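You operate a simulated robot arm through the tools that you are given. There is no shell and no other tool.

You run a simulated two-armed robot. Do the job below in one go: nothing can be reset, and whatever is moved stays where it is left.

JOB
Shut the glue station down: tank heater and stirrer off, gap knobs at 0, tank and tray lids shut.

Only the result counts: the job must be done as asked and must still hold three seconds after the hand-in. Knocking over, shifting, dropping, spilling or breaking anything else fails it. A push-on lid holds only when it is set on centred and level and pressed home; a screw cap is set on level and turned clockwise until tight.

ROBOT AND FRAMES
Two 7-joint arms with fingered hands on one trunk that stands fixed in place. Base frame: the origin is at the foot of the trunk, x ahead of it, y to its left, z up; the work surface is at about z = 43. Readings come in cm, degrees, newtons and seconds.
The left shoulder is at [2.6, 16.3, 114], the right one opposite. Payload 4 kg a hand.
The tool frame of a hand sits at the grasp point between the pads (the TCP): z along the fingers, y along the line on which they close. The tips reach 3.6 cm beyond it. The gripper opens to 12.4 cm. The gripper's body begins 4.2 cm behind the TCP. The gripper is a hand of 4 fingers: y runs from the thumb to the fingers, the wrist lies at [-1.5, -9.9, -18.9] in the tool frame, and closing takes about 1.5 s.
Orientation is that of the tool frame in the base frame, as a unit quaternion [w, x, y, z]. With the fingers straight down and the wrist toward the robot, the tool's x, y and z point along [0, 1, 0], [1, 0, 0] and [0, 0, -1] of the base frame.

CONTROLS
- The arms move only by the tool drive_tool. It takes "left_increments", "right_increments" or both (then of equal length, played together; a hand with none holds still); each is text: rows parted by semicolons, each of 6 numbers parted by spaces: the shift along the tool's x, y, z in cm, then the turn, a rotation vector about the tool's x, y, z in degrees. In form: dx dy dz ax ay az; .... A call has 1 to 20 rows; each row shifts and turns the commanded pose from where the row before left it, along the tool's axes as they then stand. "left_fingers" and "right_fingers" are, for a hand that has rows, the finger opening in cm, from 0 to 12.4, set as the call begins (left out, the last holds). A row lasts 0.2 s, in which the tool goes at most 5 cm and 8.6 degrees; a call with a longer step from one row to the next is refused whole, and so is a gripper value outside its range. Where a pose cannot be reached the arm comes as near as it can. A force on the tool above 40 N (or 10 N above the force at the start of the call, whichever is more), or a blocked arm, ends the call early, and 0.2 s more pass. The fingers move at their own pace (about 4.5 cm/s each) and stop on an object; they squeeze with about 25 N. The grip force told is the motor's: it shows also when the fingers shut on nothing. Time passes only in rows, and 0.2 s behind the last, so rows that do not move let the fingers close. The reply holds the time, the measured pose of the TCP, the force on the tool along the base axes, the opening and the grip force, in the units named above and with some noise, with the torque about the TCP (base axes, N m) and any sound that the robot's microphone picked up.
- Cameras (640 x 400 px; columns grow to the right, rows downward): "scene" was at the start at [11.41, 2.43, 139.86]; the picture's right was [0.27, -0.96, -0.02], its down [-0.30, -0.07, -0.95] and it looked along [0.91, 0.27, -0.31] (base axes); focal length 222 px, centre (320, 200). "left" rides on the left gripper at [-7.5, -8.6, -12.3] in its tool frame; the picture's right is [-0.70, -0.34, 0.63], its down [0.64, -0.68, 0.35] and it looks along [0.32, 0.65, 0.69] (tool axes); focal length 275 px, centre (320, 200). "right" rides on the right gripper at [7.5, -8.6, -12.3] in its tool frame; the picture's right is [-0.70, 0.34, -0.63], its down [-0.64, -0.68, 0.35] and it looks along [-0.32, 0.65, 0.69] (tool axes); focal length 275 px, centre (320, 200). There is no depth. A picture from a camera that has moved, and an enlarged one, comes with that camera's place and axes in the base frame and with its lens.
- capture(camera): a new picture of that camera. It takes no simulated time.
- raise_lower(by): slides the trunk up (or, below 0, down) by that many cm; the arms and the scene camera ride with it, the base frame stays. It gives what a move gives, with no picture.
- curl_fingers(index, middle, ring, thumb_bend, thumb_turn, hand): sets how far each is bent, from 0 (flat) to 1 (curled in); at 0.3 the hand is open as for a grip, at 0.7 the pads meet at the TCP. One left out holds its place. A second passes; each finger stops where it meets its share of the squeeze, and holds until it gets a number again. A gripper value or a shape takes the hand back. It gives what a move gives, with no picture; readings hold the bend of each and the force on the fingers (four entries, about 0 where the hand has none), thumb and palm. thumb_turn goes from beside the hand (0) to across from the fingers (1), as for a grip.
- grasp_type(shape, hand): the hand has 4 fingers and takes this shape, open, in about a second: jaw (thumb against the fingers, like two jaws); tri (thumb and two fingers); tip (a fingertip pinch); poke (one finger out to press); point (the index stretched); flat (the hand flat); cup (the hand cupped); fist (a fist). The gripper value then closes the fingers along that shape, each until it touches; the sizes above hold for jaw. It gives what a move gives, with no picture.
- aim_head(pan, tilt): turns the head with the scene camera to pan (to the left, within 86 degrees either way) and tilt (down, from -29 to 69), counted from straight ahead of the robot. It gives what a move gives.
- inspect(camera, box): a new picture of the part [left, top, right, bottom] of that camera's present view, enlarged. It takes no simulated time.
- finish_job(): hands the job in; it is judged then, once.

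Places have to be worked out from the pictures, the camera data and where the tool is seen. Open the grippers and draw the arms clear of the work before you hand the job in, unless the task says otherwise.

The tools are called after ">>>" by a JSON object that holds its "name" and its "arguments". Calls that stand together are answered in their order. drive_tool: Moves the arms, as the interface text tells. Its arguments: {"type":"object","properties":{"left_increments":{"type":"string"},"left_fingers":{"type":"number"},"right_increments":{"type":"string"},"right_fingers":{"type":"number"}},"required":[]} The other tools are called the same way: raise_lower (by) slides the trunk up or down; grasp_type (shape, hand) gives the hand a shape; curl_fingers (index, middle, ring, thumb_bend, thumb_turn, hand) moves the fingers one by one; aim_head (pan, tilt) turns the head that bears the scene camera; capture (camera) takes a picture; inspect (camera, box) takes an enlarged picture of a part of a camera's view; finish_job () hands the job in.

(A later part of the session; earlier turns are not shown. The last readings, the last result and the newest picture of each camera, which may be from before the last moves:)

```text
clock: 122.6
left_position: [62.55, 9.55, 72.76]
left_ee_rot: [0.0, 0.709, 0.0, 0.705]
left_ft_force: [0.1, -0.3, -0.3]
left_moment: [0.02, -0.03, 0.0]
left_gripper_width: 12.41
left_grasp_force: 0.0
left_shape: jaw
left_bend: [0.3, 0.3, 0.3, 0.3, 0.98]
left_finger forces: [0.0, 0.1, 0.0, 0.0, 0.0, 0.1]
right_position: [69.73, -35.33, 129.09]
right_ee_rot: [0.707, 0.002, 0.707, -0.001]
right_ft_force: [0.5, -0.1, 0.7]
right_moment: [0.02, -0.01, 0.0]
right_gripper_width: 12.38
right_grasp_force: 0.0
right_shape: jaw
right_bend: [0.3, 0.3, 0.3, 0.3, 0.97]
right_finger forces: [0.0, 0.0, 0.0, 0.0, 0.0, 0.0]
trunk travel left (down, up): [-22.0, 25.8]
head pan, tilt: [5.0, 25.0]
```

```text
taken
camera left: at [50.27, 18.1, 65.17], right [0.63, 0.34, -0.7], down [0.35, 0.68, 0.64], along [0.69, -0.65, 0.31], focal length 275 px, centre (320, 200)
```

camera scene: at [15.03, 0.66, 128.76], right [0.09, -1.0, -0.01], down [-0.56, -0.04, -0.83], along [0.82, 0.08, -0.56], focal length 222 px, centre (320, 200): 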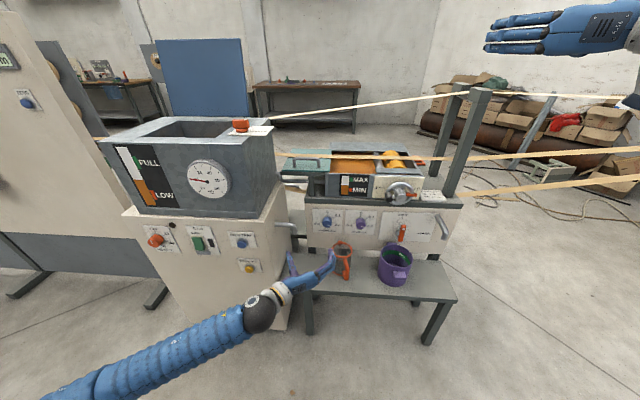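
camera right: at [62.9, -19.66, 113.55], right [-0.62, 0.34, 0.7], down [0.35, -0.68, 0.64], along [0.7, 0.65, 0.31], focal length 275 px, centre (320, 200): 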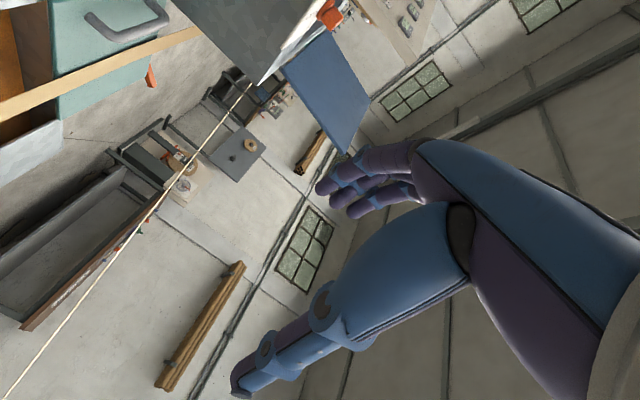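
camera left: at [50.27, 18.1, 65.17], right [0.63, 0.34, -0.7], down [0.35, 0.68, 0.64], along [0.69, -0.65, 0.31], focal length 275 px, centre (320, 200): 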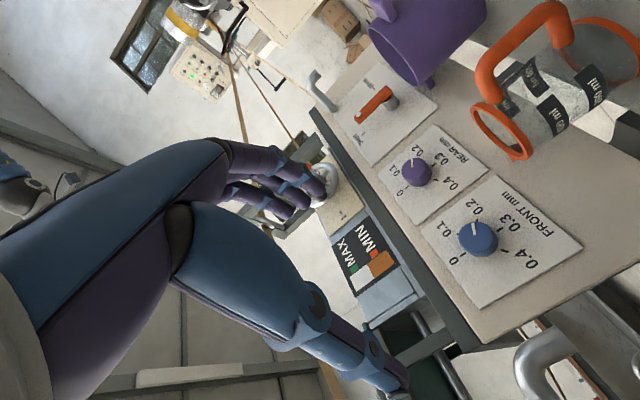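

The left arm reaches here well. Front knob comes out at about (90.8, 4.8, 65.1), rear at (90.8, -9.7, 65.2). I roll to 130°, set a smaller opening and approach the front knob to x≈82.

>>> {"name": "drive_tool", "arguments": {"left_increments": "0 0 0 0 0 8;0 0 0 0 0 8;0 0 0 0 0 8;0 0 0 0 0 8;0 0 0 0 0 8;-0.45 1.4 3.2 0 0 0;-0.45 1.4 3.2 0 0 0;-0.45 1.4 3.2 0 0 0;-0.45 1.4 3.2 0 0 0;-0.45 1.4 3.2 0 0 0;-0.45 1.4 3.2 0 0 0;0 0 0 0 0 0", "left_fingers": 8}}

>>> {"name": "capture", "arguments": {"camera": "left"}}

>>> {"name": "inspect", "arguments": {"camera": "scene", "box": [260, 190, 420, 290]}}

```text
clock: 125.2
left_position: [81.87, 4.89, 65.26]
left_ee_rot: [-0.241, 0.665, -0.243, 0.664]
left_ft_force: [-0.6, 0.0, 0.1]
left_moment: [0.01, 0.02, 0.02]
left_gripper_width: 8.03
left_grasp_force: 0.1
left_shape: jaw
left_bend: [0.36, 0.4, 0.38, 0.52, 0.99]
left_finger forces: [0.0, 0.0, 0.0, 0.0, 0.0, 0.1]
right_position: [69.8, -35.34, 129.12]
right_ee_rot: [0.707, 0.0, 0.707, -0.001]
right_ft_force: [-0.7, -0.4, -0.1]
right_moment: [0.0, 0.02, -0.02]
right_gripper_width: 12.37
right_grasp_force: 0.0
right_shape: jaw
right_bend: [0.3, 0.3, 0.3, 0.3, 0.97]
right_finger forces: [0.1, 0.1, 0.0, 0.0, 0.1, 0.0]
trunk travel left (down, up): [-22.0, 25.8]
head pan, tilt: [5.0, 25.0]
```

```text
taken
camera left: at [69.58, 16.35, 64.94], right [0.63, 0.71, -0.32], down [0.35, 0.11, 0.93], along [0.69, -0.7, -0.18], focal length 275 px, centre (320, 200)
```

left: 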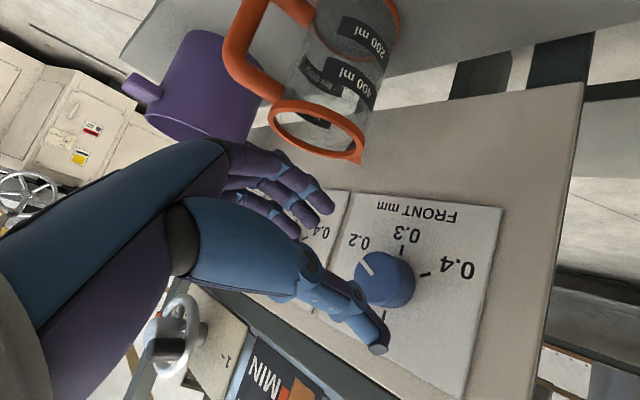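

```text
4.00 times, centred on (340, 240) of scene
camera zoom: at [15.03, 0.65, 128.76], right [0.09, -1.0, -0.01], down [-0.56, -0.04, -0.83], along [0.82, 0.08, -0.56], focal length 890 px, centre (240, 40)
```

zoom: 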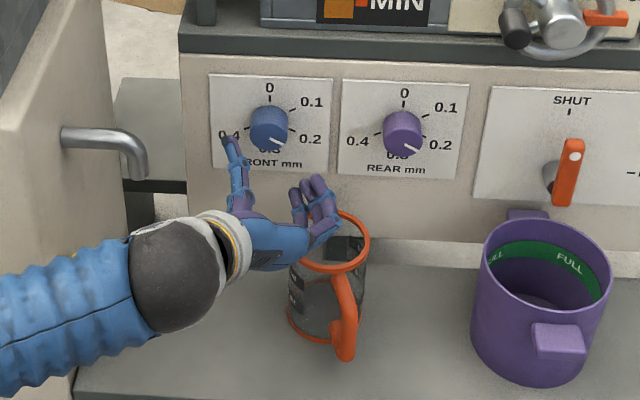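

The hand is lined up just above and left of the jug. I zoom into the hand camera to get the knob's face centre precisely.

>>> {"name": "inspect", "arguments": {"camera": "left", "box": [310, 220, 470, 320]}}

```text
4.00 times, centred on (390, 270) of left
camera zoom: at [69.58, 16.35, 64.94], right [0.63, 0.71, -0.32], down [0.35, 0.11, 0.93], along [0.69, -0.7, -0.18], focal length 1101 px, centre (40, -80)
```

zoom: 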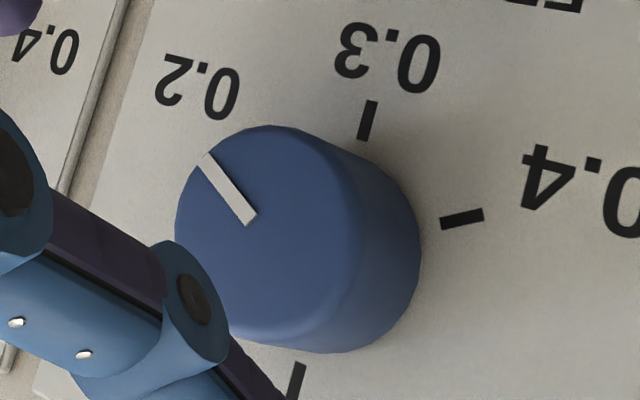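

The knob centre is about 0.5 cm off the hand axis. I correct that, advance to x≈89 and close on the front knob.

>>> {"name": "drive_tool", "arguments": {"left_increments": "0.25 0.1 1.5 0 0 0;0.25 0.1 1.5 0 0 0;0 0 1.5 0 0 0;0 0 1.0 0 0 0;0 0 0.8 0 0 0;0 0 0.8 0 0 0;0 0 0 0 0 0"}}

>>> {"name": "capture", "arguments": {"camera": "left"}}

```text
clock: 126.8
left_position: [88.73, 4.47, 65.38]
left_ee_rot: [-0.242, 0.665, -0.243, 0.664]
left_ft_force: [-14.8, 2.4, 2.8]
left_moment: [-0.01, 0.34, -0.31]
left_gripper_width: 8.08
left_grasp_force: 0.0
left_shape: jaw
left_bend: [0.36, 0.4, 0.38, 0.51, 0.99]
left_finger forces: [7.7, 3.8, 0.1, 0.0, 4.1, 0.0]
right_position: [69.84, -35.35, 129.08]
right_ee_rot: [0.707, 0.002, 0.707, 0.0]
right_ft_force: [0.7, 0.5, -0.1]
right_moment: [-0.01, 0.01, 0.02]
right_gripper_width: 12.41
right_grasp_force: 0.0
right_shape: jaw
right_bend: [0.3, 0.3, 0.3, 0.3, 0.97]
right_finger forces: [0.1, 0.0, 0.0, 0.0, 0.0, 0.0]
trunk travel left (down, up): [-22.0, 25.8]
head pan, tilt: [5.0, 25.0]
```

```text
taken
camera left: at [76.49, 15.83, 65.07], right [0.63, 0.7, -0.32], down [0.35, 0.11, 0.93], along [0.69, -0.7, -0.18], focal length 275 px, centre (320, 200)
```

left: 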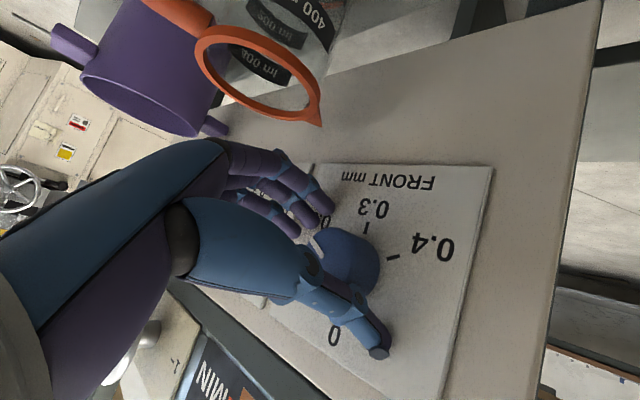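

The fingertips touch the plate (15 N). I back off 0.8 cm and then close the fingers on the knob.

>>> {"name": "drive_tool", "arguments": {"left_increments": "0 0 -0.8 0 0 0;0 0 0 0 0 0"}}

>>> {"name": "drive_tool", "arguments": {"left_increments": "0 0 0 0 0 0;0 0 0 0 0 0;0 0 0 0 0 0;0 0 0 0 0 0;0 0 0 0 0 0;0 0 0 0 0 0;0 0 0 0 0 0", "left_fingers": 0}}

>>> {"name": "capture", "arguments": {"camera": "left"}}

>>> {"name": "inspect", "arguments": {"camera": "scene", "box": [280, 190, 400, 265]}}

```text
clock: 127.4
left_position: [88.05, 4.45, 65.44]
left_ee_rot: [-0.242, 0.665, -0.243, 0.664]
left_ft_force: [-0.9, 0.8, 0.9]
left_moment: [-0.01, -0.04, 0.0]
left_gripper_width: 8.05
left_grasp_force: 0.0
left_shape: jaw
left_bend: [0.36, 0.4, 0.38, 0.51, 0.99]
left_finger forces: [0.1, 0.0, 0.1, 0.0, 1.1, 0.0]
right_position: [69.67, -35.35, 129.17]
right_ee_rot: [0.707, 0.002, 0.708, 0.0]
right_ft_force: [0.4, 0.7, 0.1]
right_moment: [-0.02, 0.02, 0.01]
right_gripper_width: 12.39
right_grasp_force: 0.0
right_shape: jaw
right_bend: [0.3, 0.3, 0.3, 0.3, 0.97]
right_finger forces: [0.1, 0.0, 0.1, 0.0, 0.1, 0.0]
trunk travel left (down, up): [-22.0, 25.8]
head pan, tilt: [5.0, 25.0]
```

```text
clock: 129.0
left_position: [87.97, 4.46, 65.35]
left_ee_rot: [-0.242, 0.666, -0.242, 0.663]
left_ft_force: [-8.3, 5.1, 2.5]
left_moment: [0.03, -0.06, 0.11]
left_gripper_width: 5.65
left_grasp_force: 25.0
left_shape: jaw
left_bend: [0.56, 0.6, 0.63, 0.52, 0.99]
left_finger forces: [11.8, 5.0, 0.0, 0.0, 23.0, 0.0]
right_position: [69.7, -35.26, 129.1]
right_ee_rot: [0.707, 0.001, 0.707, -0.001]
right_ft_force: [1.1, 0.2, -0.1]
right_moment: [0.03, -0.02, 0.01]
right_gripper_width: 12.4
right_grasp_force: 0.1
right_shape: jaw
right_bend: [0.3, 0.3, 0.3, 0.3, 0.97]
right_finger forces: [0.0, 0.1, 0.0, 0.0, 0.0, 0.0]
trunk travel left (down, up): [-22.0, 25.8]
head pan, tilt: [5.0, 25.0]
```

```text
taken
camera left: at [75.71, 15.87, 65.04], right [0.63, 0.71, -0.32], down [0.35, 0.11, 0.93], along [0.69, -0.7, -0.18], focal length 275 px, centre (320, 200)
```

left: 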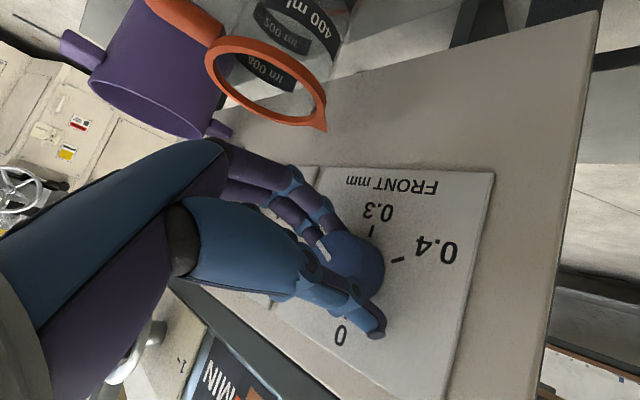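

```text
5.33 times, centred on (340, 228) of scene
camera zoom: at [15.0, 0.65, 128.76], right [0.09, -1.0, -0.01], down [-0.56, -0.04, -0.83], along [0.82, 0.08, -0.56], focal length 1186 px, centre (213, 53)
```

zoom: 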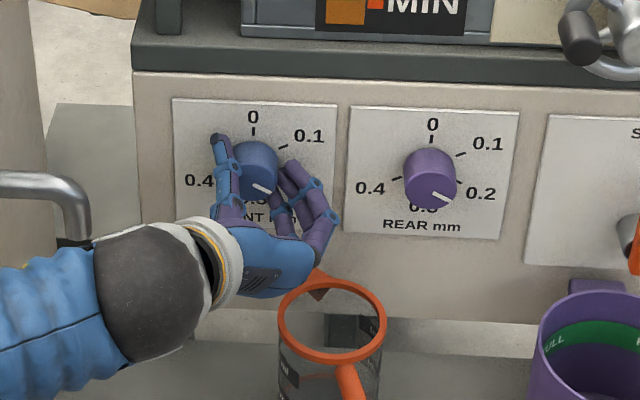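

Gripped. I turn it counter-clockwise in steps, first 42°.

>>> {"name": "drive_tool", "arguments": {"left_increments": "0 0 0 0 0 -6;0 0 0 0 0 -6;0 0 0 0 0 -6;0 0 0 0 0 -6;0 0 0 0 0 -6;0 0 0 0 0 -6;0 0 0 0 0 -6;0 0 0 0 0 0"}}

>>> {"name": "inspect", "arguments": {"camera": "scene", "box": [280, 190, 400, 265]}}

>>> {"name": "capture", "arguments": {"camera": "left"}}

```text
clock: 130.8
left_position: [88.1, 4.48, 65.46]
left_ee_rot: [0.013, 0.707, 0.014, 0.707]
left_ft_force: [-17.5, 7.9, 9.9]
left_moment: [0.02, -0.21, 0.33]
left_gripper_width: 5.72
left_grasp_force: 24.9
left_shape: jaw
left_bend: [0.56, 0.6, 0.63, 0.52, 1.0]
left_finger forces: [10.8, 7.7, 0.0, 0.0, 30.9, 0.0]
right_position: [69.67, -35.28, 129.14]
right_ee_rot: [0.707, 0.002, 0.707, -0.002]
right_ft_force: [0.0, -0.3, -0.2]
right_moment: [0.01, -0.02, 0.01]
right_gripper_width: 12.4
right_grasp_force: 0.0
right_shape: jaw
right_bend: [0.3, 0.3, 0.3, 0.3, 0.97]
right_finger forces: [0.0, 0.1, 0.0, 0.0, 0.1, 0.0]
trunk travel left (down, up): [-22.0, 25.8]
head pan, tilt: [5.0, 25.0]
```

```text
5.33 times, centred on (340, 228) of scene
camera zoom: at [14.9, 0.67, 128.78], right [0.09, -1.0, -0.01], down [-0.56, -0.04, -0.83], along [0.82, 0.08, -0.56], focal length 1186 px, centre (213, 53)
```

zoom: 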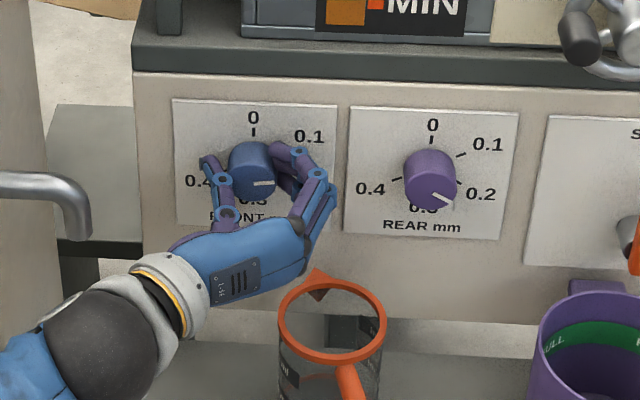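

```text
taken
camera left: at [75.75, 12.8, 57.58], right [0.63, 0.31, -0.71], down [0.35, 0.7, 0.62], along [0.69, -0.64, 0.34], focal length 275 px, centre (320, 200)
```

left: 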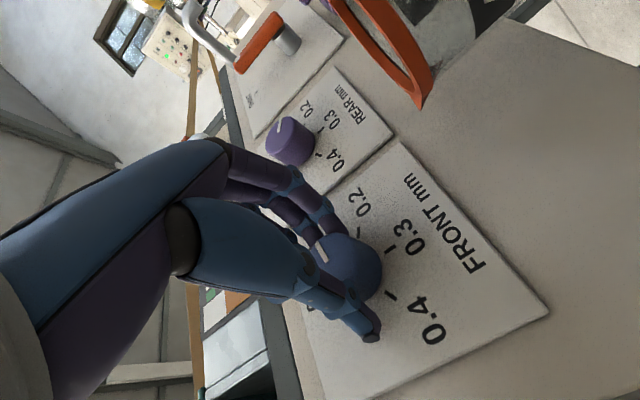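

The pointer has moved to about 80°. Some axial force builds up (17 N), so I ease back 0.3 cm and turn another 42°.

>>> {"name": "drive_tool", "arguments": {"left_increments": "0 0 -0.15 0 0 -6;0 0 -0.15 0 0 -6;0 0 0 0 0 -6;0 0 0 0 0 -6;0 0 0 0 0 -6;0 0 0 0 0 -6;0 0 0 0 0 -6;0 0 0 0 0 0"}}

>>> {"name": "inspect", "arguments": {"camera": "scene", "box": [280, 190, 400, 265]}}

>>> {"name": "capture", "arguments": {"camera": "left"}}

```text
clock: 132.6
left_position: [87.85, 4.64, 65.53]
left_ee_rot: [0.266, 0.656, 0.266, 0.655]
left_ft_force: [10.3, 12.8, 16.4]
left_moment: [0.04, -0.45, 0.19]
left_gripper_width: 5.72
left_grasp_force: 24.7
left_shape: jaw
left_bend: [0.56, 0.59, 0.63, 0.53, 1.0]
left_finger forces: [10.5, 9.1, 0.0, 0.1, 17.7, 0.1]
right_position: [69.86, -35.23, 129.07]
right_ee_rot: [0.707, 0.001, 0.707, -0.001]
right_ft_force: [0.7, 0.5, 0.0]
right_moment: [0.04, 0.01, -0.02]
right_gripper_width: 12.39
right_grasp_force: 0.1
right_shape: jaw
right_bend: [0.3, 0.3, 0.3, 0.3, 0.97]
right_finger forces: [0.1, 0.0, 0.1, 0.0, 0.0, 0.0]
trunk travel left (down, up): [-22.0, 25.8]
head pan, tilt: [5.0, 25.0]
```

```text
5.33 times, centred on (340, 228) of scene
camera zoom: at [14.98, 0.69, 128.77], right [0.09, -1.0, -0.01], down [-0.56, -0.04, -0.83], along [0.82, 0.08, -0.56], focal length 1186 px, centre (213, 53)
```

zoom: 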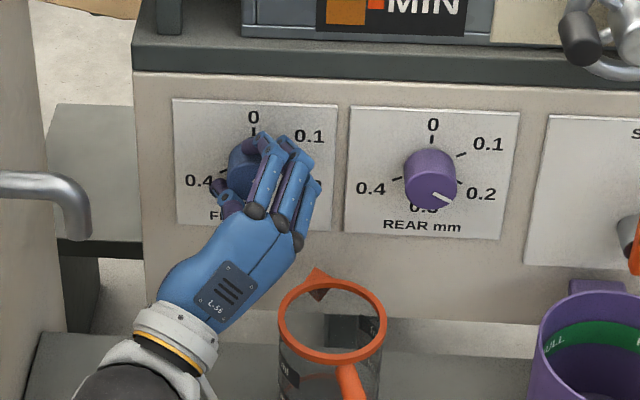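

```text
taken
camera left: at [75.5, 5.49, 54.05], right [0.63, -0.24, -0.74], down [0.35, 0.94, -0.01], along [0.69, -0.25, 0.68], focal length 275 px, centre (320, 200)
```

left: 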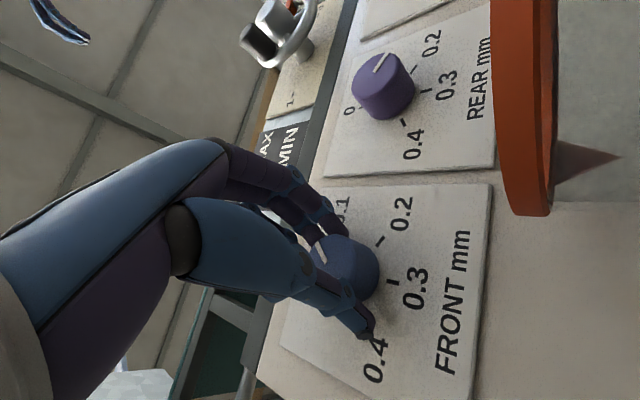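

The hand's camera stalk would swing close to the jug handle if I rolled further. So I let go here (84° done), back off, roll back and re-grip for the last 36°.

>>> {"name": "drive_tool", "arguments": {"left_increments": "0 0 0 0 0 0;0 0 0 0 0 0;0 0 0 0 0 0;0 0 0 0 0 0;0 0 -2 0 0 0;0 0 -3 0 0 0;0 0 0 0 0 8;0 0 0 0 0 8;0 0 0 0 0 8;0 0 0 0 0 8;0 0 0 0 0 8;0 0 0 0 0 8;0 0 0 0 0 8;0 0 0 0 0 0", "left_fingers": 9}}

>>> {"name": "capture", "arguments": {"camera": "left"}}

>>> {"name": "inspect", "arguments": {"camera": "scene", "box": [280, 190, 400, 265]}}

```text
clock: 135.6
left_position: [82.79, 4.44, 65.44]
left_ee_rot: [-0.075, 0.704, -0.074, 0.702]
left_ft_force: [-0.4, 0.7, 0.2]
left_moment: [0.02, -0.03, 0.06]
left_gripper_width: 8.97
left_grasp_force: 0.0
left_shape: jaw
left_bend: [0.34, 0.37, 0.36, 0.39, 0.99]
left_finger forces: [0.1, 0.0, 0.0, 0.0, 0.0, 0.1]
right_position: [69.92, -35.25, 128.99]
right_ee_rot: [0.706, 0.001, 0.708, -0.001]
right_ft_force: [0.5, -0.8, -1.0]
right_moment: [0.01, 0.01, 0.01]
right_gripper_width: 12.39
right_grasp_force: 0.1
right_shape: jaw
right_bend: [0.3, 0.3, 0.3, 0.3, 0.97]
right_finger forces: [0.1, 0.0, 0.0, 0.1, 0.0, 0.1]
trunk travel left (down, up): [-22.0, 25.8]
head pan, tilt: [5.0, 25.0]
```

```text
taken
camera left: at [70.51, 14.44, 59.76], right [0.63, 0.48, -0.61], down [0.35, 0.53, 0.77], along [0.69, -0.7, 0.17], focal length 275 px, centre (320, 200)
```

left: 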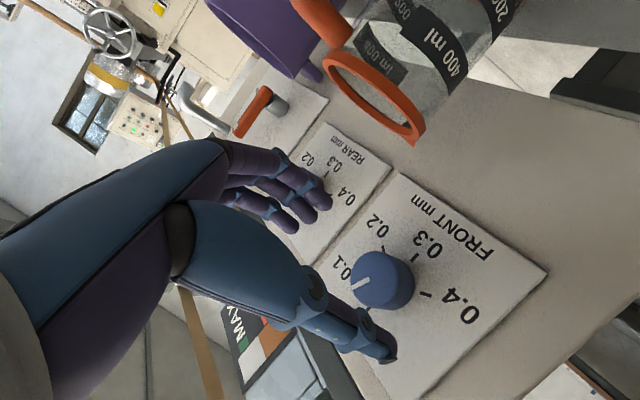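

```text
5.33 times, centred on (340, 228) of scene
camera zoom: at [15.08, 0.63, 128.74], right [0.09, -1.0, -0.01], down [-0.56, -0.04, -0.83], along [0.82, 0.08, -0.56], focal length 1186 px, centre (213, 53)
```

zoom: 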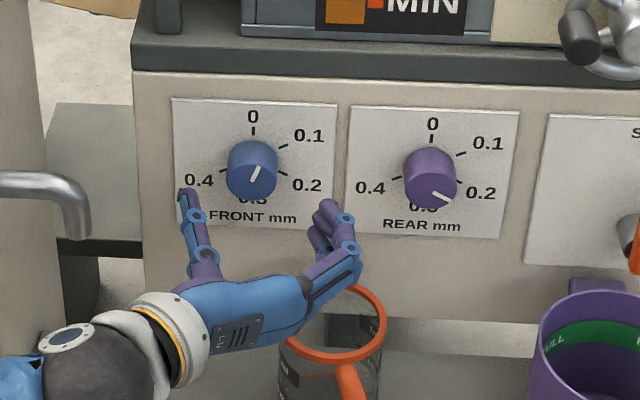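

The pointer is between 0 and 0.1, around 30°. I zoom to measure it better.

>>> {"name": "inspect", "arguments": {"camera": "left", "box": [310, 210, 470, 310]}}

>>> {"name": "inspect", "arguments": {"camera": "scene", "box": [305, 200, 353, 230]}}

```text
4.00 times, centred on (390, 260) of left
camera zoom: at [70.51, 14.44, 59.76], right [0.63, 0.48, -0.61], down [0.35, 0.53, 0.77], along [0.69, -0.7, 0.17], focal length 1101 px, centre (40, -40)
```

zoom: 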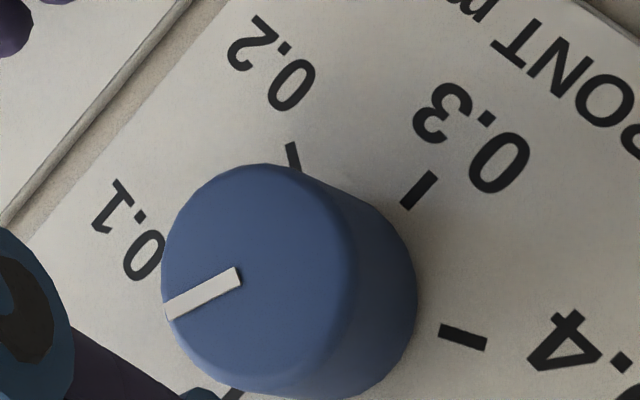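

```text
13.33 times, centred on (329, 215) of scene
camera zoom: at [15.08, 0.63, 128.74], right [0.09, -1.0, -0.01], down [-0.56, -0.04, -0.83], along [0.82, 0.08, -0.56], focal length 2965 px, centre (200, 0)
```

zoom: 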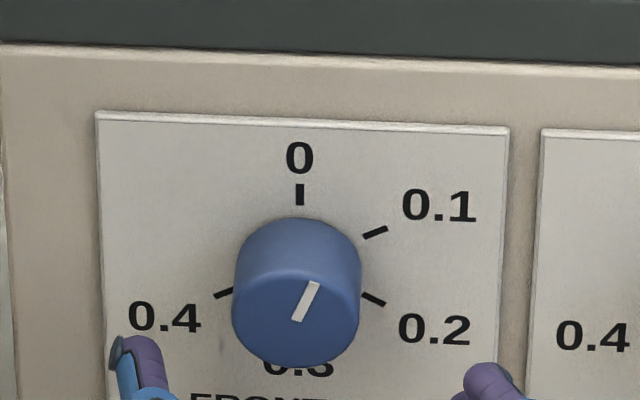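

The pointer is about 20° from 0. I re-grip here and turn 22° more.

>>> {"name": "drive_tool", "arguments": {"left_increments": "0 0 1.7 0 0 0;0 0 1.7 0 0 0;0 0 1.5 0 0 0;0 0 0 0 0 0", "left_fingers": 9}}

>>> {"name": "drive_tool", "arguments": {"left_increments": "0 0 0 0 0 0;0 0 0 0 0 0;0 0 0 0 0 0;0 0 0 0 0 0;0 0 0 0 0 0;0 0 0 0 0 0;0 0 0 0 0 0;0 0 0 0 0 0", "left_fingers": 0}}

>>> {"name": "inspect", "arguments": {"camera": "scene", "box": [305, 200, 353, 230]}}

```text
clock: 136.6
left_position: [87.57, 4.53, 65.38]
left_ee_rot: [-0.073, 0.704, -0.074, 0.702]
left_ft_force: [-0.6, -0.4, -0.6]
left_moment: [0.01, -0.02, 0.03]
left_gripper_width: 8.99
left_grasp_force: 0.1
left_shape: jaw
left_bend: [0.34, 0.37, 0.36, 0.39, 0.99]
left_finger forces: [0.0, 0.1, 0.1, 0.0, 0.0, 0.1]
right_position: [69.81, -35.42, 129.05]
right_ee_rot: [0.707, 0.002, 0.708, -0.002]
right_ft_force: [0.8, 0.0, 0.5]
right_moment: [0.0, 0.0, 0.01]
right_gripper_width: 12.36
right_grasp_force: 0.1
right_shape: jaw
right_bend: [0.3, 0.3, 0.3, 0.3, 0.97]
right_finger forces: [0.0, 0.1, 0.0, 0.0, 0.1, 0.0]
trunk travel left (down, up): [-22.0, 25.8]
head pan, tilt: [5.0, 25.0]
```

```text
clock: 138.4
left_position: [87.68, 4.64, 65.25]
left_ee_rot: [-0.074, 0.705, -0.074, 0.701]
left_ft_force: [-6.9, 6.0, -0.1]
left_moment: [-0.03, 0.01, 0.05]
left_gripper_width: 4.48
left_grasp_force: 24.5
left_shape: jaw
left_bend: [0.58, 0.59, 0.65, 0.55, 0.99]
left_finger forces: [12.8, 7.9, 0.0, 0.1, 27.2, 0.1]
right_position: [69.78, -35.26, 129.09]
right_ee_rot: [0.706, 0.001, 0.708, -0.001]
right_ft_force: [0.7, -0.3, 0.0]
right_moment: [0.03, -0.01, 0.01]
right_gripper_width: 12.4
right_grasp_force: 0.0
right_shape: jaw
right_bend: [0.3, 0.3, 0.3, 0.3, 0.97]
right_finger forces: [0.1, 0.0, 0.0, 0.0, 0.0, 0.0]
trunk travel left (down, up): [-22.0, 25.8]
head pan, tilt: [5.0, 25.0]
```

```text
13.33 times, centred on (329, 215) of scene
camera zoom: at [15.04, 0.66, 128.75], right [0.09, -1.0, -0.01], down [-0.56, -0.04, -0.83], along [0.82, 0.08, -0.56], focal length 2965 px, centre (200, 0)
```

zoom: 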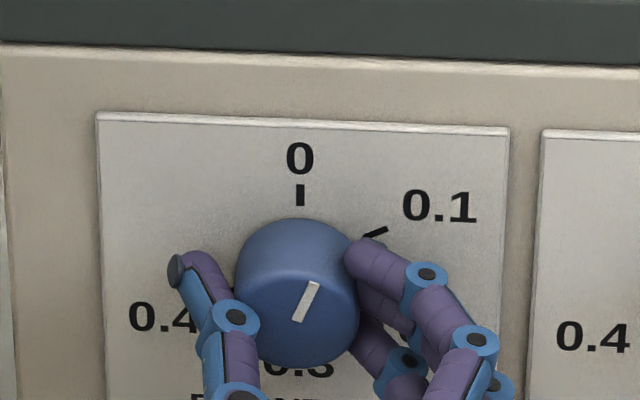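

Gripped again and the pointer is unchanged. I turn 22° more counter-clockwise.

>>> {"name": "drive_tool", "arguments": {"left_increments": "0 0 0 0 0 -5.5;0 0 0 0 0 -5.5;0 0 0 0 0 -5.5;0 0 0 0 0 -5.5;0 0 0 0 0 0"}}

>>> {"name": "inspect", "arguments": {"camera": "scene", "box": [305, 200, 353, 230]}}

```text
clock: 139.6
left_position: [87.75, 4.57, 65.36]
left_ee_rot: [0.062, 0.706, 0.061, 0.702]
left_ft_force: [-9.4, 4.8, -1.1]
left_moment: [0.1, 0.04, -0.08]
left_gripper_width: 4.45
left_grasp_force: 25.1
left_shape: jaw
left_bend: [0.58, 0.59, 0.65, 0.55, 1.0]
left_finger forces: [13.4, 9.5, 0.0, 0.0, 28.1, 0.0]
right_position: [69.75, -35.44, 129.04]
right_ee_rot: [0.707, 0.0, 0.707, -0.001]
right_ft_force: [-1.0, -0.8, 0.9]
right_moment: [-0.02, 0.01, 0.0]
right_gripper_width: 12.41
right_grasp_force: 0.0
right_shape: jaw
right_bend: [0.3, 0.3, 0.3, 0.3, 0.97]
right_finger forces: [0.0, 0.1, 0.0, 0.0, 0.0, 0.1]
trunk travel left (down, up): [-22.0, 25.8]
head pan, tilt: [5.0, 25.0]
```

```text
13.33 times, centred on (329, 215) of scene
camera zoom: at [15.03, 0.64, 128.75], right [0.09, -1.0, -0.01], down [-0.56, -0.04, -0.83], along [0.82, 0.08, -0.56], focal length 2965 px, centre (200, 0)
```

zoom: 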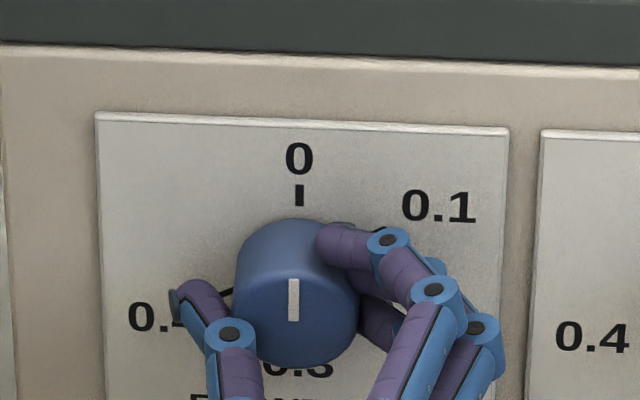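

The pointer is straight at 0. I open the fingers, back off and check that it stays.

>>> {"name": "drive_tool", "arguments": {"left_increments": "0 0 0 0 0 0;0 0 0 0 0 0;0 0 0 0 0 0;0 0 0 0 0 0;0 0 0 0 0 0;0 0 -2 0 0 0;0 0 -3 0 0 0;0 0 -3 0 0 0;0 0 0 0 0 0", "left_fingers": 9}}

>>> {"name": "inspect", "arguments": {"camera": "scene", "box": [305, 200, 353, 230]}}

>>> {"name": "capture", "arguments": {"camera": "left"}}

```text
clock: 141.6
left_position: [79.87, 4.47, 65.43]
left_ee_rot: [0.062, 0.706, 0.062, 0.703]
left_ft_force: [0.1, -0.1, 0.5]
left_moment: [-0.03, 0.0, -0.01]
left_gripper_width: 8.97
left_grasp_force: 0.1
left_shape: jaw
left_bend: [0.34, 0.37, 0.36, 0.39, 0.99]
left_finger forces: [0.0, 0.1, 0.1, 0.0, 0.1, 0.0]
right_position: [69.79, -35.43, 129.08]
right_ee_rot: [0.707, 0.001, 0.707, -0.001]
right_ft_force: [1.3, -0.1, -0.5]
right_moment: [0.02, 0.0, 0.01]
right_gripper_width: 12.4
right_grasp_force: 0.1
right_shape: jaw
right_bend: [0.3, 0.3, 0.3, 0.3, 0.97]
right_finger forces: [0.0, 0.0, 0.0, 0.0, 0.0, 0.1]
trunk travel left (down, up): [-22.0, 25.8]
head pan, tilt: [5.0, 25.0]
```

```text
13.33 times, centred on (329, 215) of scene
camera zoom: at [15.09, 0.61, 128.74], right [0.09, -1.0, -0.01], down [-0.56, -0.04, -0.83], along [0.82, 0.08, -0.56], focal length 2965 px, centre (200, 0)
```

zoom: 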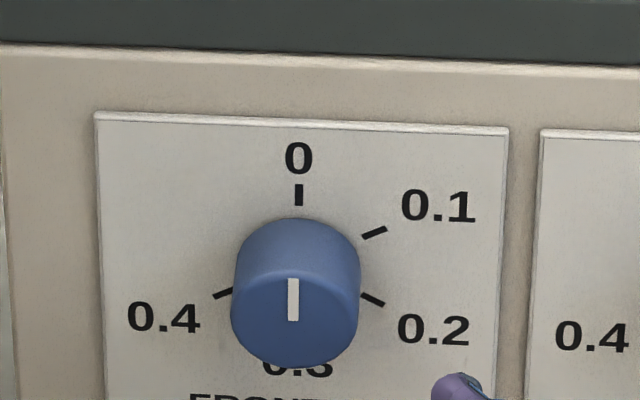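

```text
taken
camera left: at [67.44, 11.67, 56.52], right [0.63, 0.21, -0.75], down [0.35, 0.78, 0.52], along [0.69, -0.59, 0.42], focal length 275 px, centre (320, 200)
```

left: 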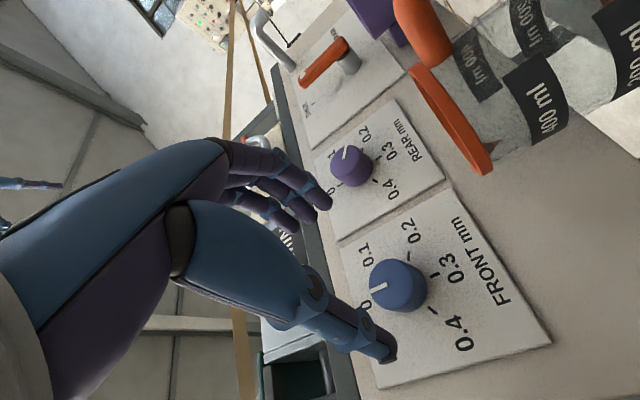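

The front knob holds at 0. For the rear knob I must keep the camera stalk clear of the jug handle, so I want rolls of 100° or more. I back off and rise, roll to 130° and move over to y≈-9.7.

>>> {"name": "drive_tool", "arguments": {"left_increments": "3.28 0.58 -2.67 0 0 0;3.28 0.58 -2.67 0 0 0;3.28 0.58 -2.67 0 0 0;0 0 0 0 0 8.3;0 0 0 0 0 8.3;0 0 0 0 0 8.3;0 0 0 0 0 8.3;0 0 0 0 0 8.3;0 0 0 0 0 8.5;2.28 2.72 0 0 0 0;2.28 2.72 0 0 0 0;2.28 2.72 0 0 0 0;2.28 2.72 0 0 0 0;0 0 0 0 0 0", "left_fingers": 9}}

>>> {"name": "drive_tool", "arguments": {"left_increments": "0 0 0 0 0 8;0 0 0 0 0 8;0 0 0 0 0 8;0 0 0 0 0 8;0 0 0 0 0 8;0 0 0 0 0 0"}}

>>> {"name": "capture", "arguments": {"camera": "left"}}

>>> {"name": "capture", "arguments": {"camera": "scene"}}

```text
clock: 144.6
left_position: [71.55, -9.9, 75.37]
left_ee_rot: [-0.24, 0.665, -0.243, 0.665]
left_ft_force: [0.7, 0.3, 0.0]
left_moment: [0.01, -0.02, 0.01]
left_gripper_width: 9.02
left_grasp_force: 0.2
left_shape: jaw
left_bend: [0.34, 0.37, 0.36, 0.39, 0.99]
left_finger forces: [0.0, 0.0, 0.0, 0.0, 0.1, 0.0]
right_position: [69.82, -35.22, 129.13]
right_ee_rot: [0.706, 0.002, 0.708, -0.002]
right_ft_force: [0.7, 0.5, 0.4]
right_moment: [0.01, -0.02, 0.0]
right_gripper_width: 12.4
right_grasp_force: 0.1
right_shape: jaw
right_bend: [0.3, 0.3, 0.3, 0.3, 0.97]
right_finger forces: [0.0, 0.0, 0.0, 0.0, 0.0, 0.0]
trunk travel left (down, up): [-22.0, 25.8]
head pan, tilt: [5.0, 25.0]
```

```text
clock: 146.0
left_position: [71.59, -9.69, 75.39]
left_ee_rot: [-0.453, 0.541, -0.457, 0.541]
left_ft_force: [-0.7, 0.4, 0.3]
left_moment: [-0.01, 0.04, 0.0]
left_gripper_width: 8.99
left_grasp_force: 0.1
left_shape: jaw
left_bend: [0.34, 0.37, 0.36, 0.39, 0.99]
left_finger forces: [0.1, 0.1, 0.0, 0.1, 0.0, 0.0]
right_position: [69.74, -35.36, 129.1]
right_ee_rot: [0.706, 0.003, 0.708, -0.001]
right_ft_force: [0.4, -0.4, 0.0]
right_moment: [0.0, -0.02, 0.01]
right_gripper_width: 12.39
right_grasp_force: 0.1
right_shape: jaw
right_bend: [0.3, 0.3, 0.3, 0.3, 0.97]
right_finger forces: [0.0, 0.0, 0.0, 0.0, 0.0, 0.1]
trunk travel left (down, up): [-22.0, 25.8]
head pan, tilt: [5.0, 25.0]
```

```text
taken
camera left: at [59.38, -0.85, 82.41], right [0.63, 0.74, 0.21], down [0.35, -0.52, 0.78], along [0.69, -0.42, -0.59], focal length 275 px, centre (320, 200)
```

left: 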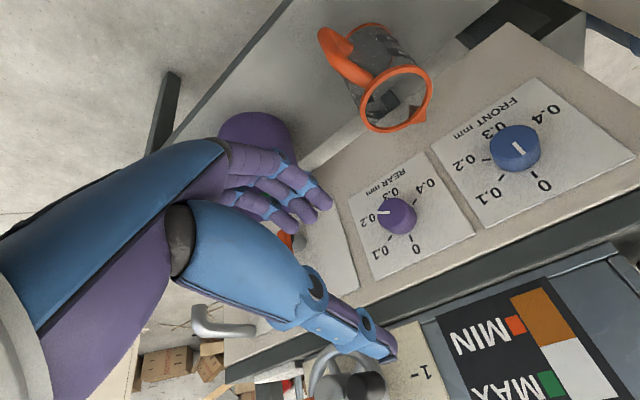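

```text
taken
camera scene: at [15.07, 0.64, 128.74], right [0.09, -1.0, -0.01], down [-0.56, -0.04, -0.83], along [0.82, 0.08, -0.56], focal length 222 px, centre (320, 200)
```

scene: 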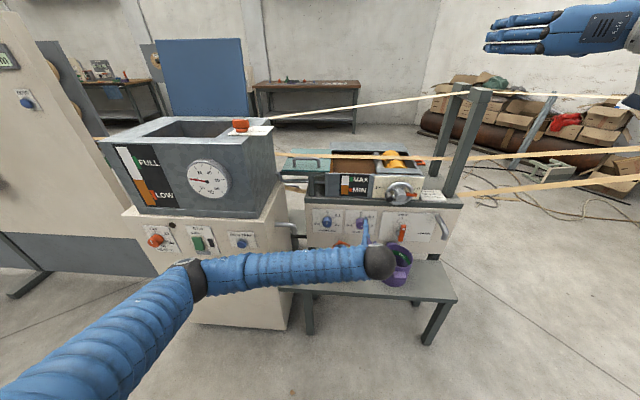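

Roll 170° works well. I test whether it can go on to about 215°, which would let me do the rear knob in one grip.

>>> {"name": "drive_tool", "arguments": {"left_increments": "0 0 0 0 0 8;0 0 0 0 0 8;0 0 0 0 0 8;0 0 0 0 0 8;0 0 0 0 0 8;0 0 0 0 0 5;0 0 0 0 0 0"}}

>>> {"name": "capture", "arguments": {"camera": "left"}}

```text
clock: 147.6
left_position: [71.61, -9.66, 75.45]
left_ee_rot: [0.626, -0.326, 0.629, -0.326]
left_ft_force: [-0.4, 0.6, -0.3]
left_moment: [0.0, 0.0, 0.02]
left_gripper_width: 9.0
left_grasp_force: 0.0
left_shape: jaw
left_bend: [0.34, 0.37, 0.36, 0.39, 0.99]
left_finger forces: [0.0, 0.0, 0.0, 0.1, 0.0, 0.0]
right_position: [69.85, -35.32, 128.98]
right_ee_rot: [0.707, 0.001, 0.707, -0.001]
right_ft_force: [-0.8, 0.2, 0.5]
right_moment: [0.0, 0.02, -0.03]
right_gripper_width: 12.39
right_grasp_force: 0.0
right_shape: jaw
right_bend: [0.3, 0.3, 0.3, 0.3, 0.97]
right_finger forces: [0.0, 0.0, 0.0, 0.0, 0.0, 0.0]
trunk travel left (down, up): [-22.0, 25.8]
head pan, tilt: [5.0, 25.0]
```

```text
taken
camera left: at [59.45, -8.5, 86.63], right [0.64, 0.38, 0.67], down [0.35, -0.92, 0.19], along [0.69, 0.12, -0.71], focal length 275 px, centre (320, 200)
```

left: 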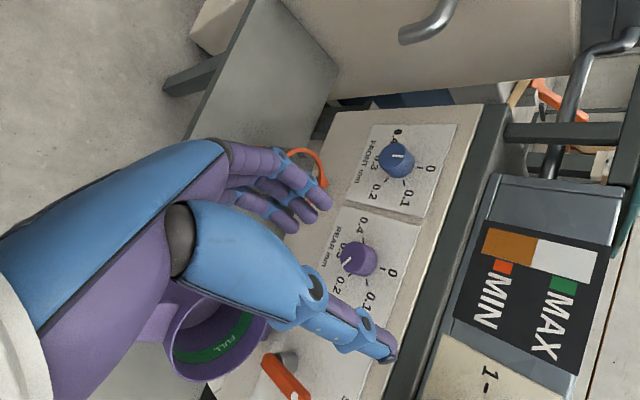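

Roll 215° is reachable too. I use roll 200° and approach the rear knob to x≈82, z≈65.3.

>>> {"name": "drive_tool", "arguments": {"left_increments": "0 0 0 0 0 -7.5;0 0 0 0 0 -7.5;0.86 2.37 2.6 0 0 0;0.86 2.37 2.6 0 0 0;0.86 2.37 2.6 0 0 0;0.86 2.37 2.6 0 0 0;0 0 0 0 0 0", "left_fingers": 8}}

>>> {"name": "capture", "arguments": {"camera": "left"}}

>>> {"name": "inspect", "arguments": {"camera": "left", "box": [310, 200, 470, 300]}}

>>> {"name": "inspect", "arguments": {"camera": "scene", "box": [290, 190, 450, 290]}}

```text
clock: 149.2
left_position: [82.2, -9.59, 65.34]
left_ee_rot: [0.578, -0.406, 0.58, -0.406]
left_ft_force: [-0.1, 0.3, -1.3]
left_moment: [0.0, -0.01, -0.01]
left_gripper_width: 8.02
left_grasp_force: 0.1
left_shape: jaw
left_bend: [0.36, 0.4, 0.38, 0.52, 0.99]
left_finger forces: [0.0, 0.1, 0.0, 0.1, 0.0, 0.0]
right_position: [69.87, -35.25, 129.11]
right_ee_rot: [0.707, 0.002, 0.707, 0.0]
right_ft_force: [-0.3, -0.3, 0.6]
right_moment: [-0.03, -0.05, 0.0]
right_gripper_width: 12.38
right_grasp_force: 0.1
right_shape: jaw
right_bend: [0.3, 0.3, 0.3, 0.3, 0.97]
right_finger forces: [0.1, 0.1, 0.0, 0.0, 0.1, 0.0]
trunk travel left (down, up): [-22.0, 25.8]
head pan, tilt: [5.0, 25.0]
```

```text
taken
camera left: at [69.92, -5.51, 75.78], right [0.64, 0.54, 0.55], down [0.35, -0.84, 0.42], along [0.69, -0.07, -0.72], focal length 275 px, centre (320, 200)
```

left: 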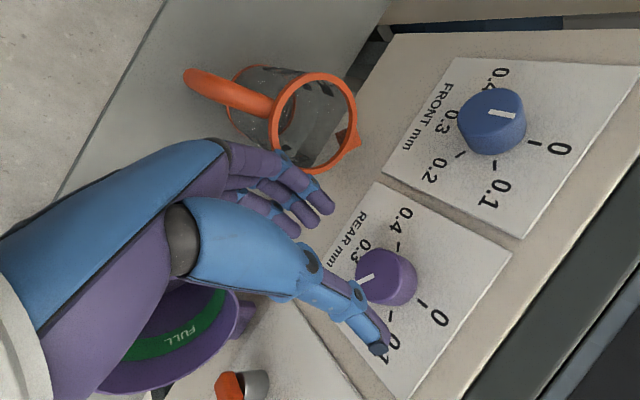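

```text
4.00 times, centred on (390, 250) of left
camera zoom: at [69.92, -5.51, 75.78], right [0.64, 0.54, 0.55], down [0.35, -0.84, 0.42], along [0.69, -0.07, -0.72], focal length 1101 px, centre (40, 0)
```

zoom: 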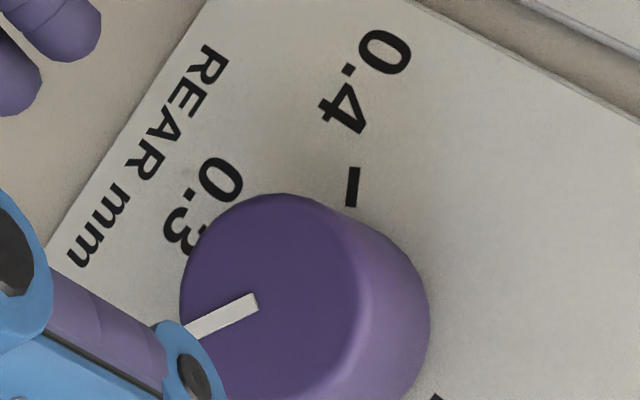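

```text
4.00 times, centred on (370, 240) of scene
camera zoom: at [15.04, 0.61, 128.76], right [0.09, -1.0, -0.01], down [-0.56, -0.04, -0.83], along [0.82, 0.08, -0.56], focal length 890 px, centre (120, 40)
```

zoom: 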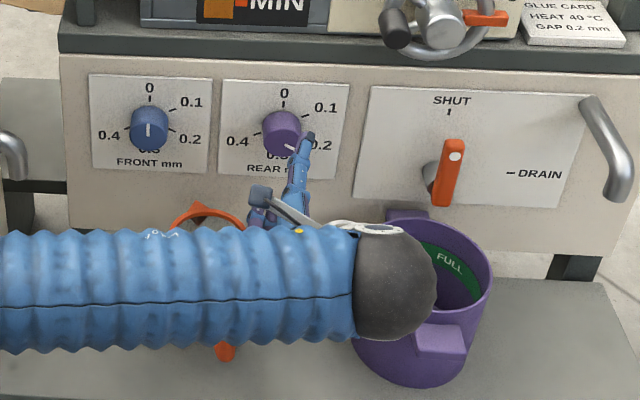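

The rear knob is almost exactly on the hand axis. I advance to x≈87.8 and close.

>>> {"name": "drive_tool", "arguments": {"left_increments": "0.1 0.2 1.6 0 0 0;0 0 1.6 0 0 0;0 0 1.4 0 0 0;0 0 1.0 0 0 0;0 0 0 0 0 0", "left_fingers": 8}}

>>> {"name": "drive_tool", "arguments": {"left_increments": "0 0 0 0 0 0;0 0 0 0 0 0;0 0 0 0 0 0;0 0 0 0 0 0;0 0 0 0 0 0;0 0 0 0 0 0;0 0 0 0 0 0;0 0 0 0 0 0", "left_fingers": 0}}

>>> {"name": "capture", "arguments": {"camera": "left"}}

>>> {"name": "inspect", "arguments": {"camera": "scene", "box": [290, 190, 450, 290]}}

```text
clock: 150.4
left_position: [87.76, -9.85, 65.05]
left_ee_rot: [0.578, -0.405, 0.581, -0.405]
left_ft_force: [0.2, 0.4, 0.4]
left_moment: [0.02, -0.03, 0.03]
left_gripper_width: 8.0
left_grasp_force: 0.1
left_shape: jaw
left_bend: [0.36, 0.4, 0.38, 0.52, 0.99]
left_finger forces: [0.0, 0.0, 0.1, 0.1, 0.1, 0.0]
right_position: [69.88, -35.38, 129.05]
right_ee_rot: [0.706, 0.002, 0.708, -0.001]
right_ft_force: [-1.0, -0.2, -0.3]
right_moment: [0.03, 0.01, 0.01]
right_gripper_width: 12.37
right_grasp_force: 0.0
right_shape: jaw
right_bend: [0.3, 0.3, 0.3, 0.3, 0.97]
right_finger forces: [0.0, 0.1, 0.1, 0.1, 0.0, 0.0]
trunk travel left (down, up): [-22.0, 25.8]
head pan, tilt: [5.0, 25.0]
```

```text
clock: 152.2
left_position: [87.74, -9.76, 65.14]
left_ee_rot: [0.579, -0.406, 0.579, -0.405]
left_ft_force: [-5.2, -1.8, 4.8]
left_moment: [-0.01, 0.13, 0.01]
left_gripper_width: 4.48
left_grasp_force: 25.0
left_shape: jaw
left_bend: [0.55, 0.6, 0.64, 0.55, 1.0]
left_finger forces: [13.6, 7.5, 0.1, 0.0, 26.1, 0.0]
right_position: [69.76, -35.45, 129.11]
right_ee_rot: [0.707, 0.002, 0.707, 0.0]
right_ft_force: [0.3, 0.3, 0.2]
right_moment: [0.01, -0.01, 0.01]
right_gripper_width: 12.38
right_grasp_force: 0.0
right_shape: jaw
right_bend: [0.3, 0.3, 0.3, 0.3, 0.97]
right_finger forces: [0.0, 0.0, 0.0, 0.0, 0.1, 0.0]
trunk travel left (down, up): [-22.0, 25.8]
head pan, tilt: [5.0, 25.0]
```

```text
taken
camera left: at [75.41, -5.7, 75.62], right [0.64, 0.54, 0.55], down [0.35, -0.84, 0.42], along [0.69, -0.07, -0.72], focal length 275 px, centre (320, 200)
```

left: 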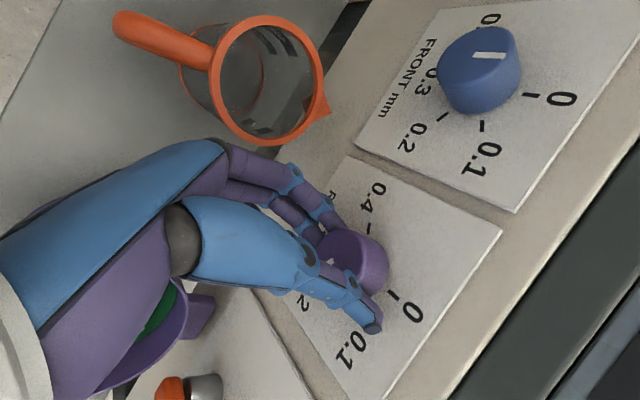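

```text
4.00 times, centred on (370, 240) of scene
camera zoom: at [15.01, 0.6, 128.76], right [0.09, -1.0, -0.01], down [-0.56, -0.04, -0.83], along [0.82, 0.08, -0.56], focal length 890 px, centre (120, 40)
```

zoom: 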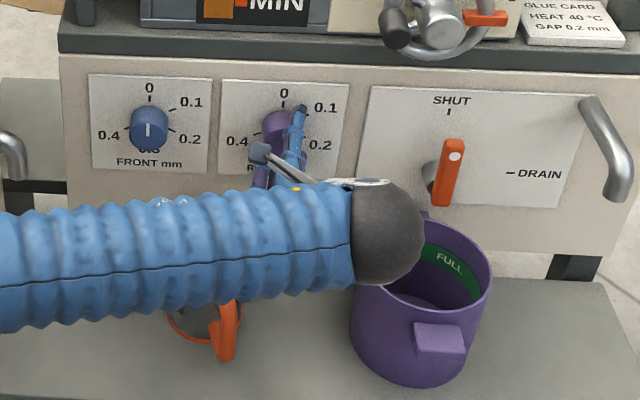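

Gripped. I turn counter-clockwise 48° and check.

>>> {"name": "drive_tool", "arguments": {"left_increments": "0 0 0 0 0 -6;0 0 0 0 0 -6;0 0 0 0 0 -6;0 0 0 0 0 -6;0 0 0 0 0 -6;0 0 0 0 0 -6;0 0 0 0 0 -6;0 0 0 0 0 -6;0 0 0 0 0 0"}}

>>> {"name": "capture", "arguments": {"camera": "left"}}

>>> {"name": "inspect", "arguments": {"camera": "scene", "box": [290, 190, 450, 290]}}

```text
clock: 154.2
left_position: [87.68, -9.67, 65.16]
left_ee_rot: [-0.363, 0.606, -0.364, 0.606]
left_ft_force: [-2.0, -8.3, 15.0]
left_moment: [0.1, -0.06, -0.33]
left_gripper_width: 4.4
left_grasp_force: 24.8
left_shape: jaw
left_bend: [0.56, 0.6, 0.64, 0.55, 1.0]
left_finger forces: [12.0, 10.8, 0.1, 0.0, 28.1, 0.0]
right_position: [69.71, -35.34, 129.28]
right_ee_rot: [0.707, 0.002, 0.707, 0.0]
right_ft_force: [0.3, 0.1, 0.4]
right_moment: [0.02, 0.0, 0.01]
right_gripper_width: 12.38
right_grasp_force: 0.1
right_shape: jaw
right_bend: [0.3, 0.3, 0.3, 0.3, 0.97]
right_finger forces: [0.0, 0.1, 0.0, 0.1, 0.0, 0.0]
trunk travel left (down, up): [-22.0, 25.8]
head pan, tilt: [5.0, 25.0]
```

```text
taken
camera left: at [75.38, 0.86, 69.12], right [0.63, 0.77, -0.03], down [0.35, -0.25, 0.9], along [0.69, -0.58, -0.43], focal length 275 px, centre (320, 200)
```

left: 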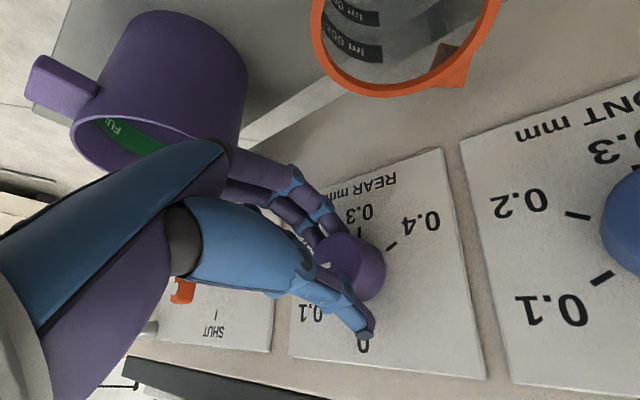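

```text
4.00 times, centred on (370, 240) of scene
camera zoom: at [14.95, 0.57, 128.77], right [0.09, -1.0, -0.01], down [-0.56, -0.04, -0.83], along [0.82, 0.08, -0.56], focal length 890 px, centre (120, 40)
```

zoom: 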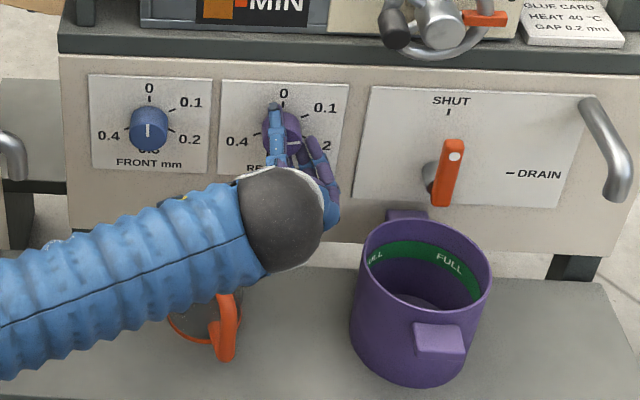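

Turning well. Another 48° (to roll about 104°).

>>> {"name": "drive_tool", "arguments": {"left_increments": "0 0 0 0 0 -6;0 0 0 0 0 -6;0 0 0 0 0 -6;0 0 0 0 0 -6;0 0 0 0 0 -6;0 0 0 0 0 -6;0 0 0 0 0 -6;0 0 0 0 0 -6;0 0 0 0 0 0"}}

>>> {"name": "capture", "arguments": {"camera": "left"}}

>>> {"name": "inspect", "arguments": {"camera": "scene", "box": [330, 200, 390, 237.5]}}

```text
clock: 156.2
left_position: [87.74, -9.78, 65.28]
left_ee_rot: [-0.085, 0.702, -0.086, 0.702]
left_ft_force: [1.2, -6.6, 21.1]
left_moment: [0.05, -0.43, -0.44]
left_gripper_width: 4.32
left_grasp_force: 24.8
left_shape: jaw
left_bend: [0.56, 0.59, 0.64, 0.55, 1.0]
left_finger forces: [11.9, 13.5, 0.0, 0.0, 22.3, 0.0]
right_position: [69.58, -35.42, 129.1]
right_ee_rot: [0.706, 0.003, 0.708, -0.001]
right_ft_force: [1.2, -0.5, -0.3]
right_moment: [-0.03, -0.02, -0.02]
right_gripper_width: 12.39
right_grasp_force: 0.1
right_shape: jaw
right_bend: [0.3, 0.3, 0.3, 0.3, 0.97]
right_finger forces: [0.0, 0.1, 0.1, 0.0, 0.0, 0.0]
trunk travel left (down, up): [-22.0, 25.8]
head pan, tilt: [5.0, 25.0]
```

```text
taken
camera left: at [75.32, 0.38, 59.93], right [0.63, 0.49, -0.59], down [0.35, 0.51, 0.79], along [0.69, -0.71, 0.15], focal length 275 px, centre (320, 200)
```

left: 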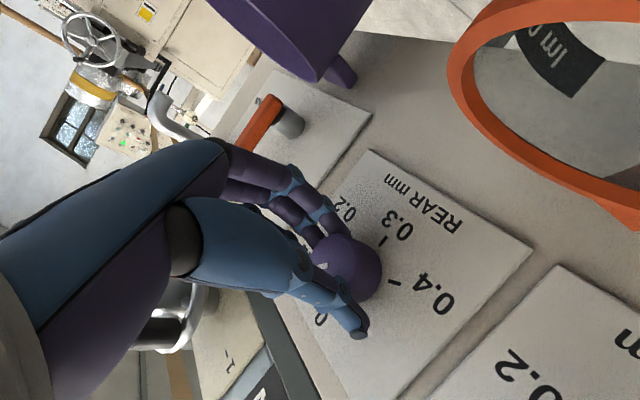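

```text
10.67 times, centred on (360, 219) of scene
camera zoom: at [14.89, 0.6, 128.78], right [0.09, -1.0, -0.01], down [-0.56, -0.04, -0.83], along [0.82, 0.08, -0.56], focal length 2372 px, centre (-107, 0)
```

zoom: 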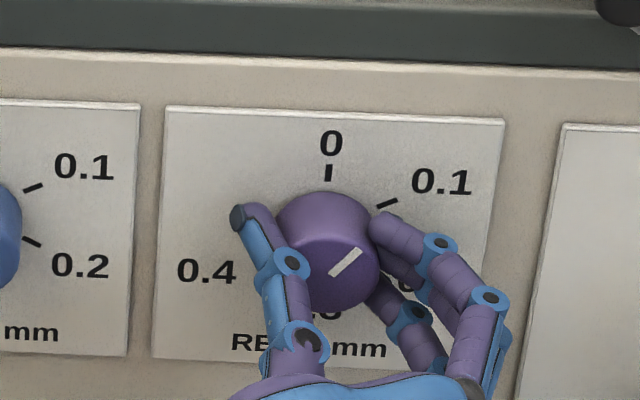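

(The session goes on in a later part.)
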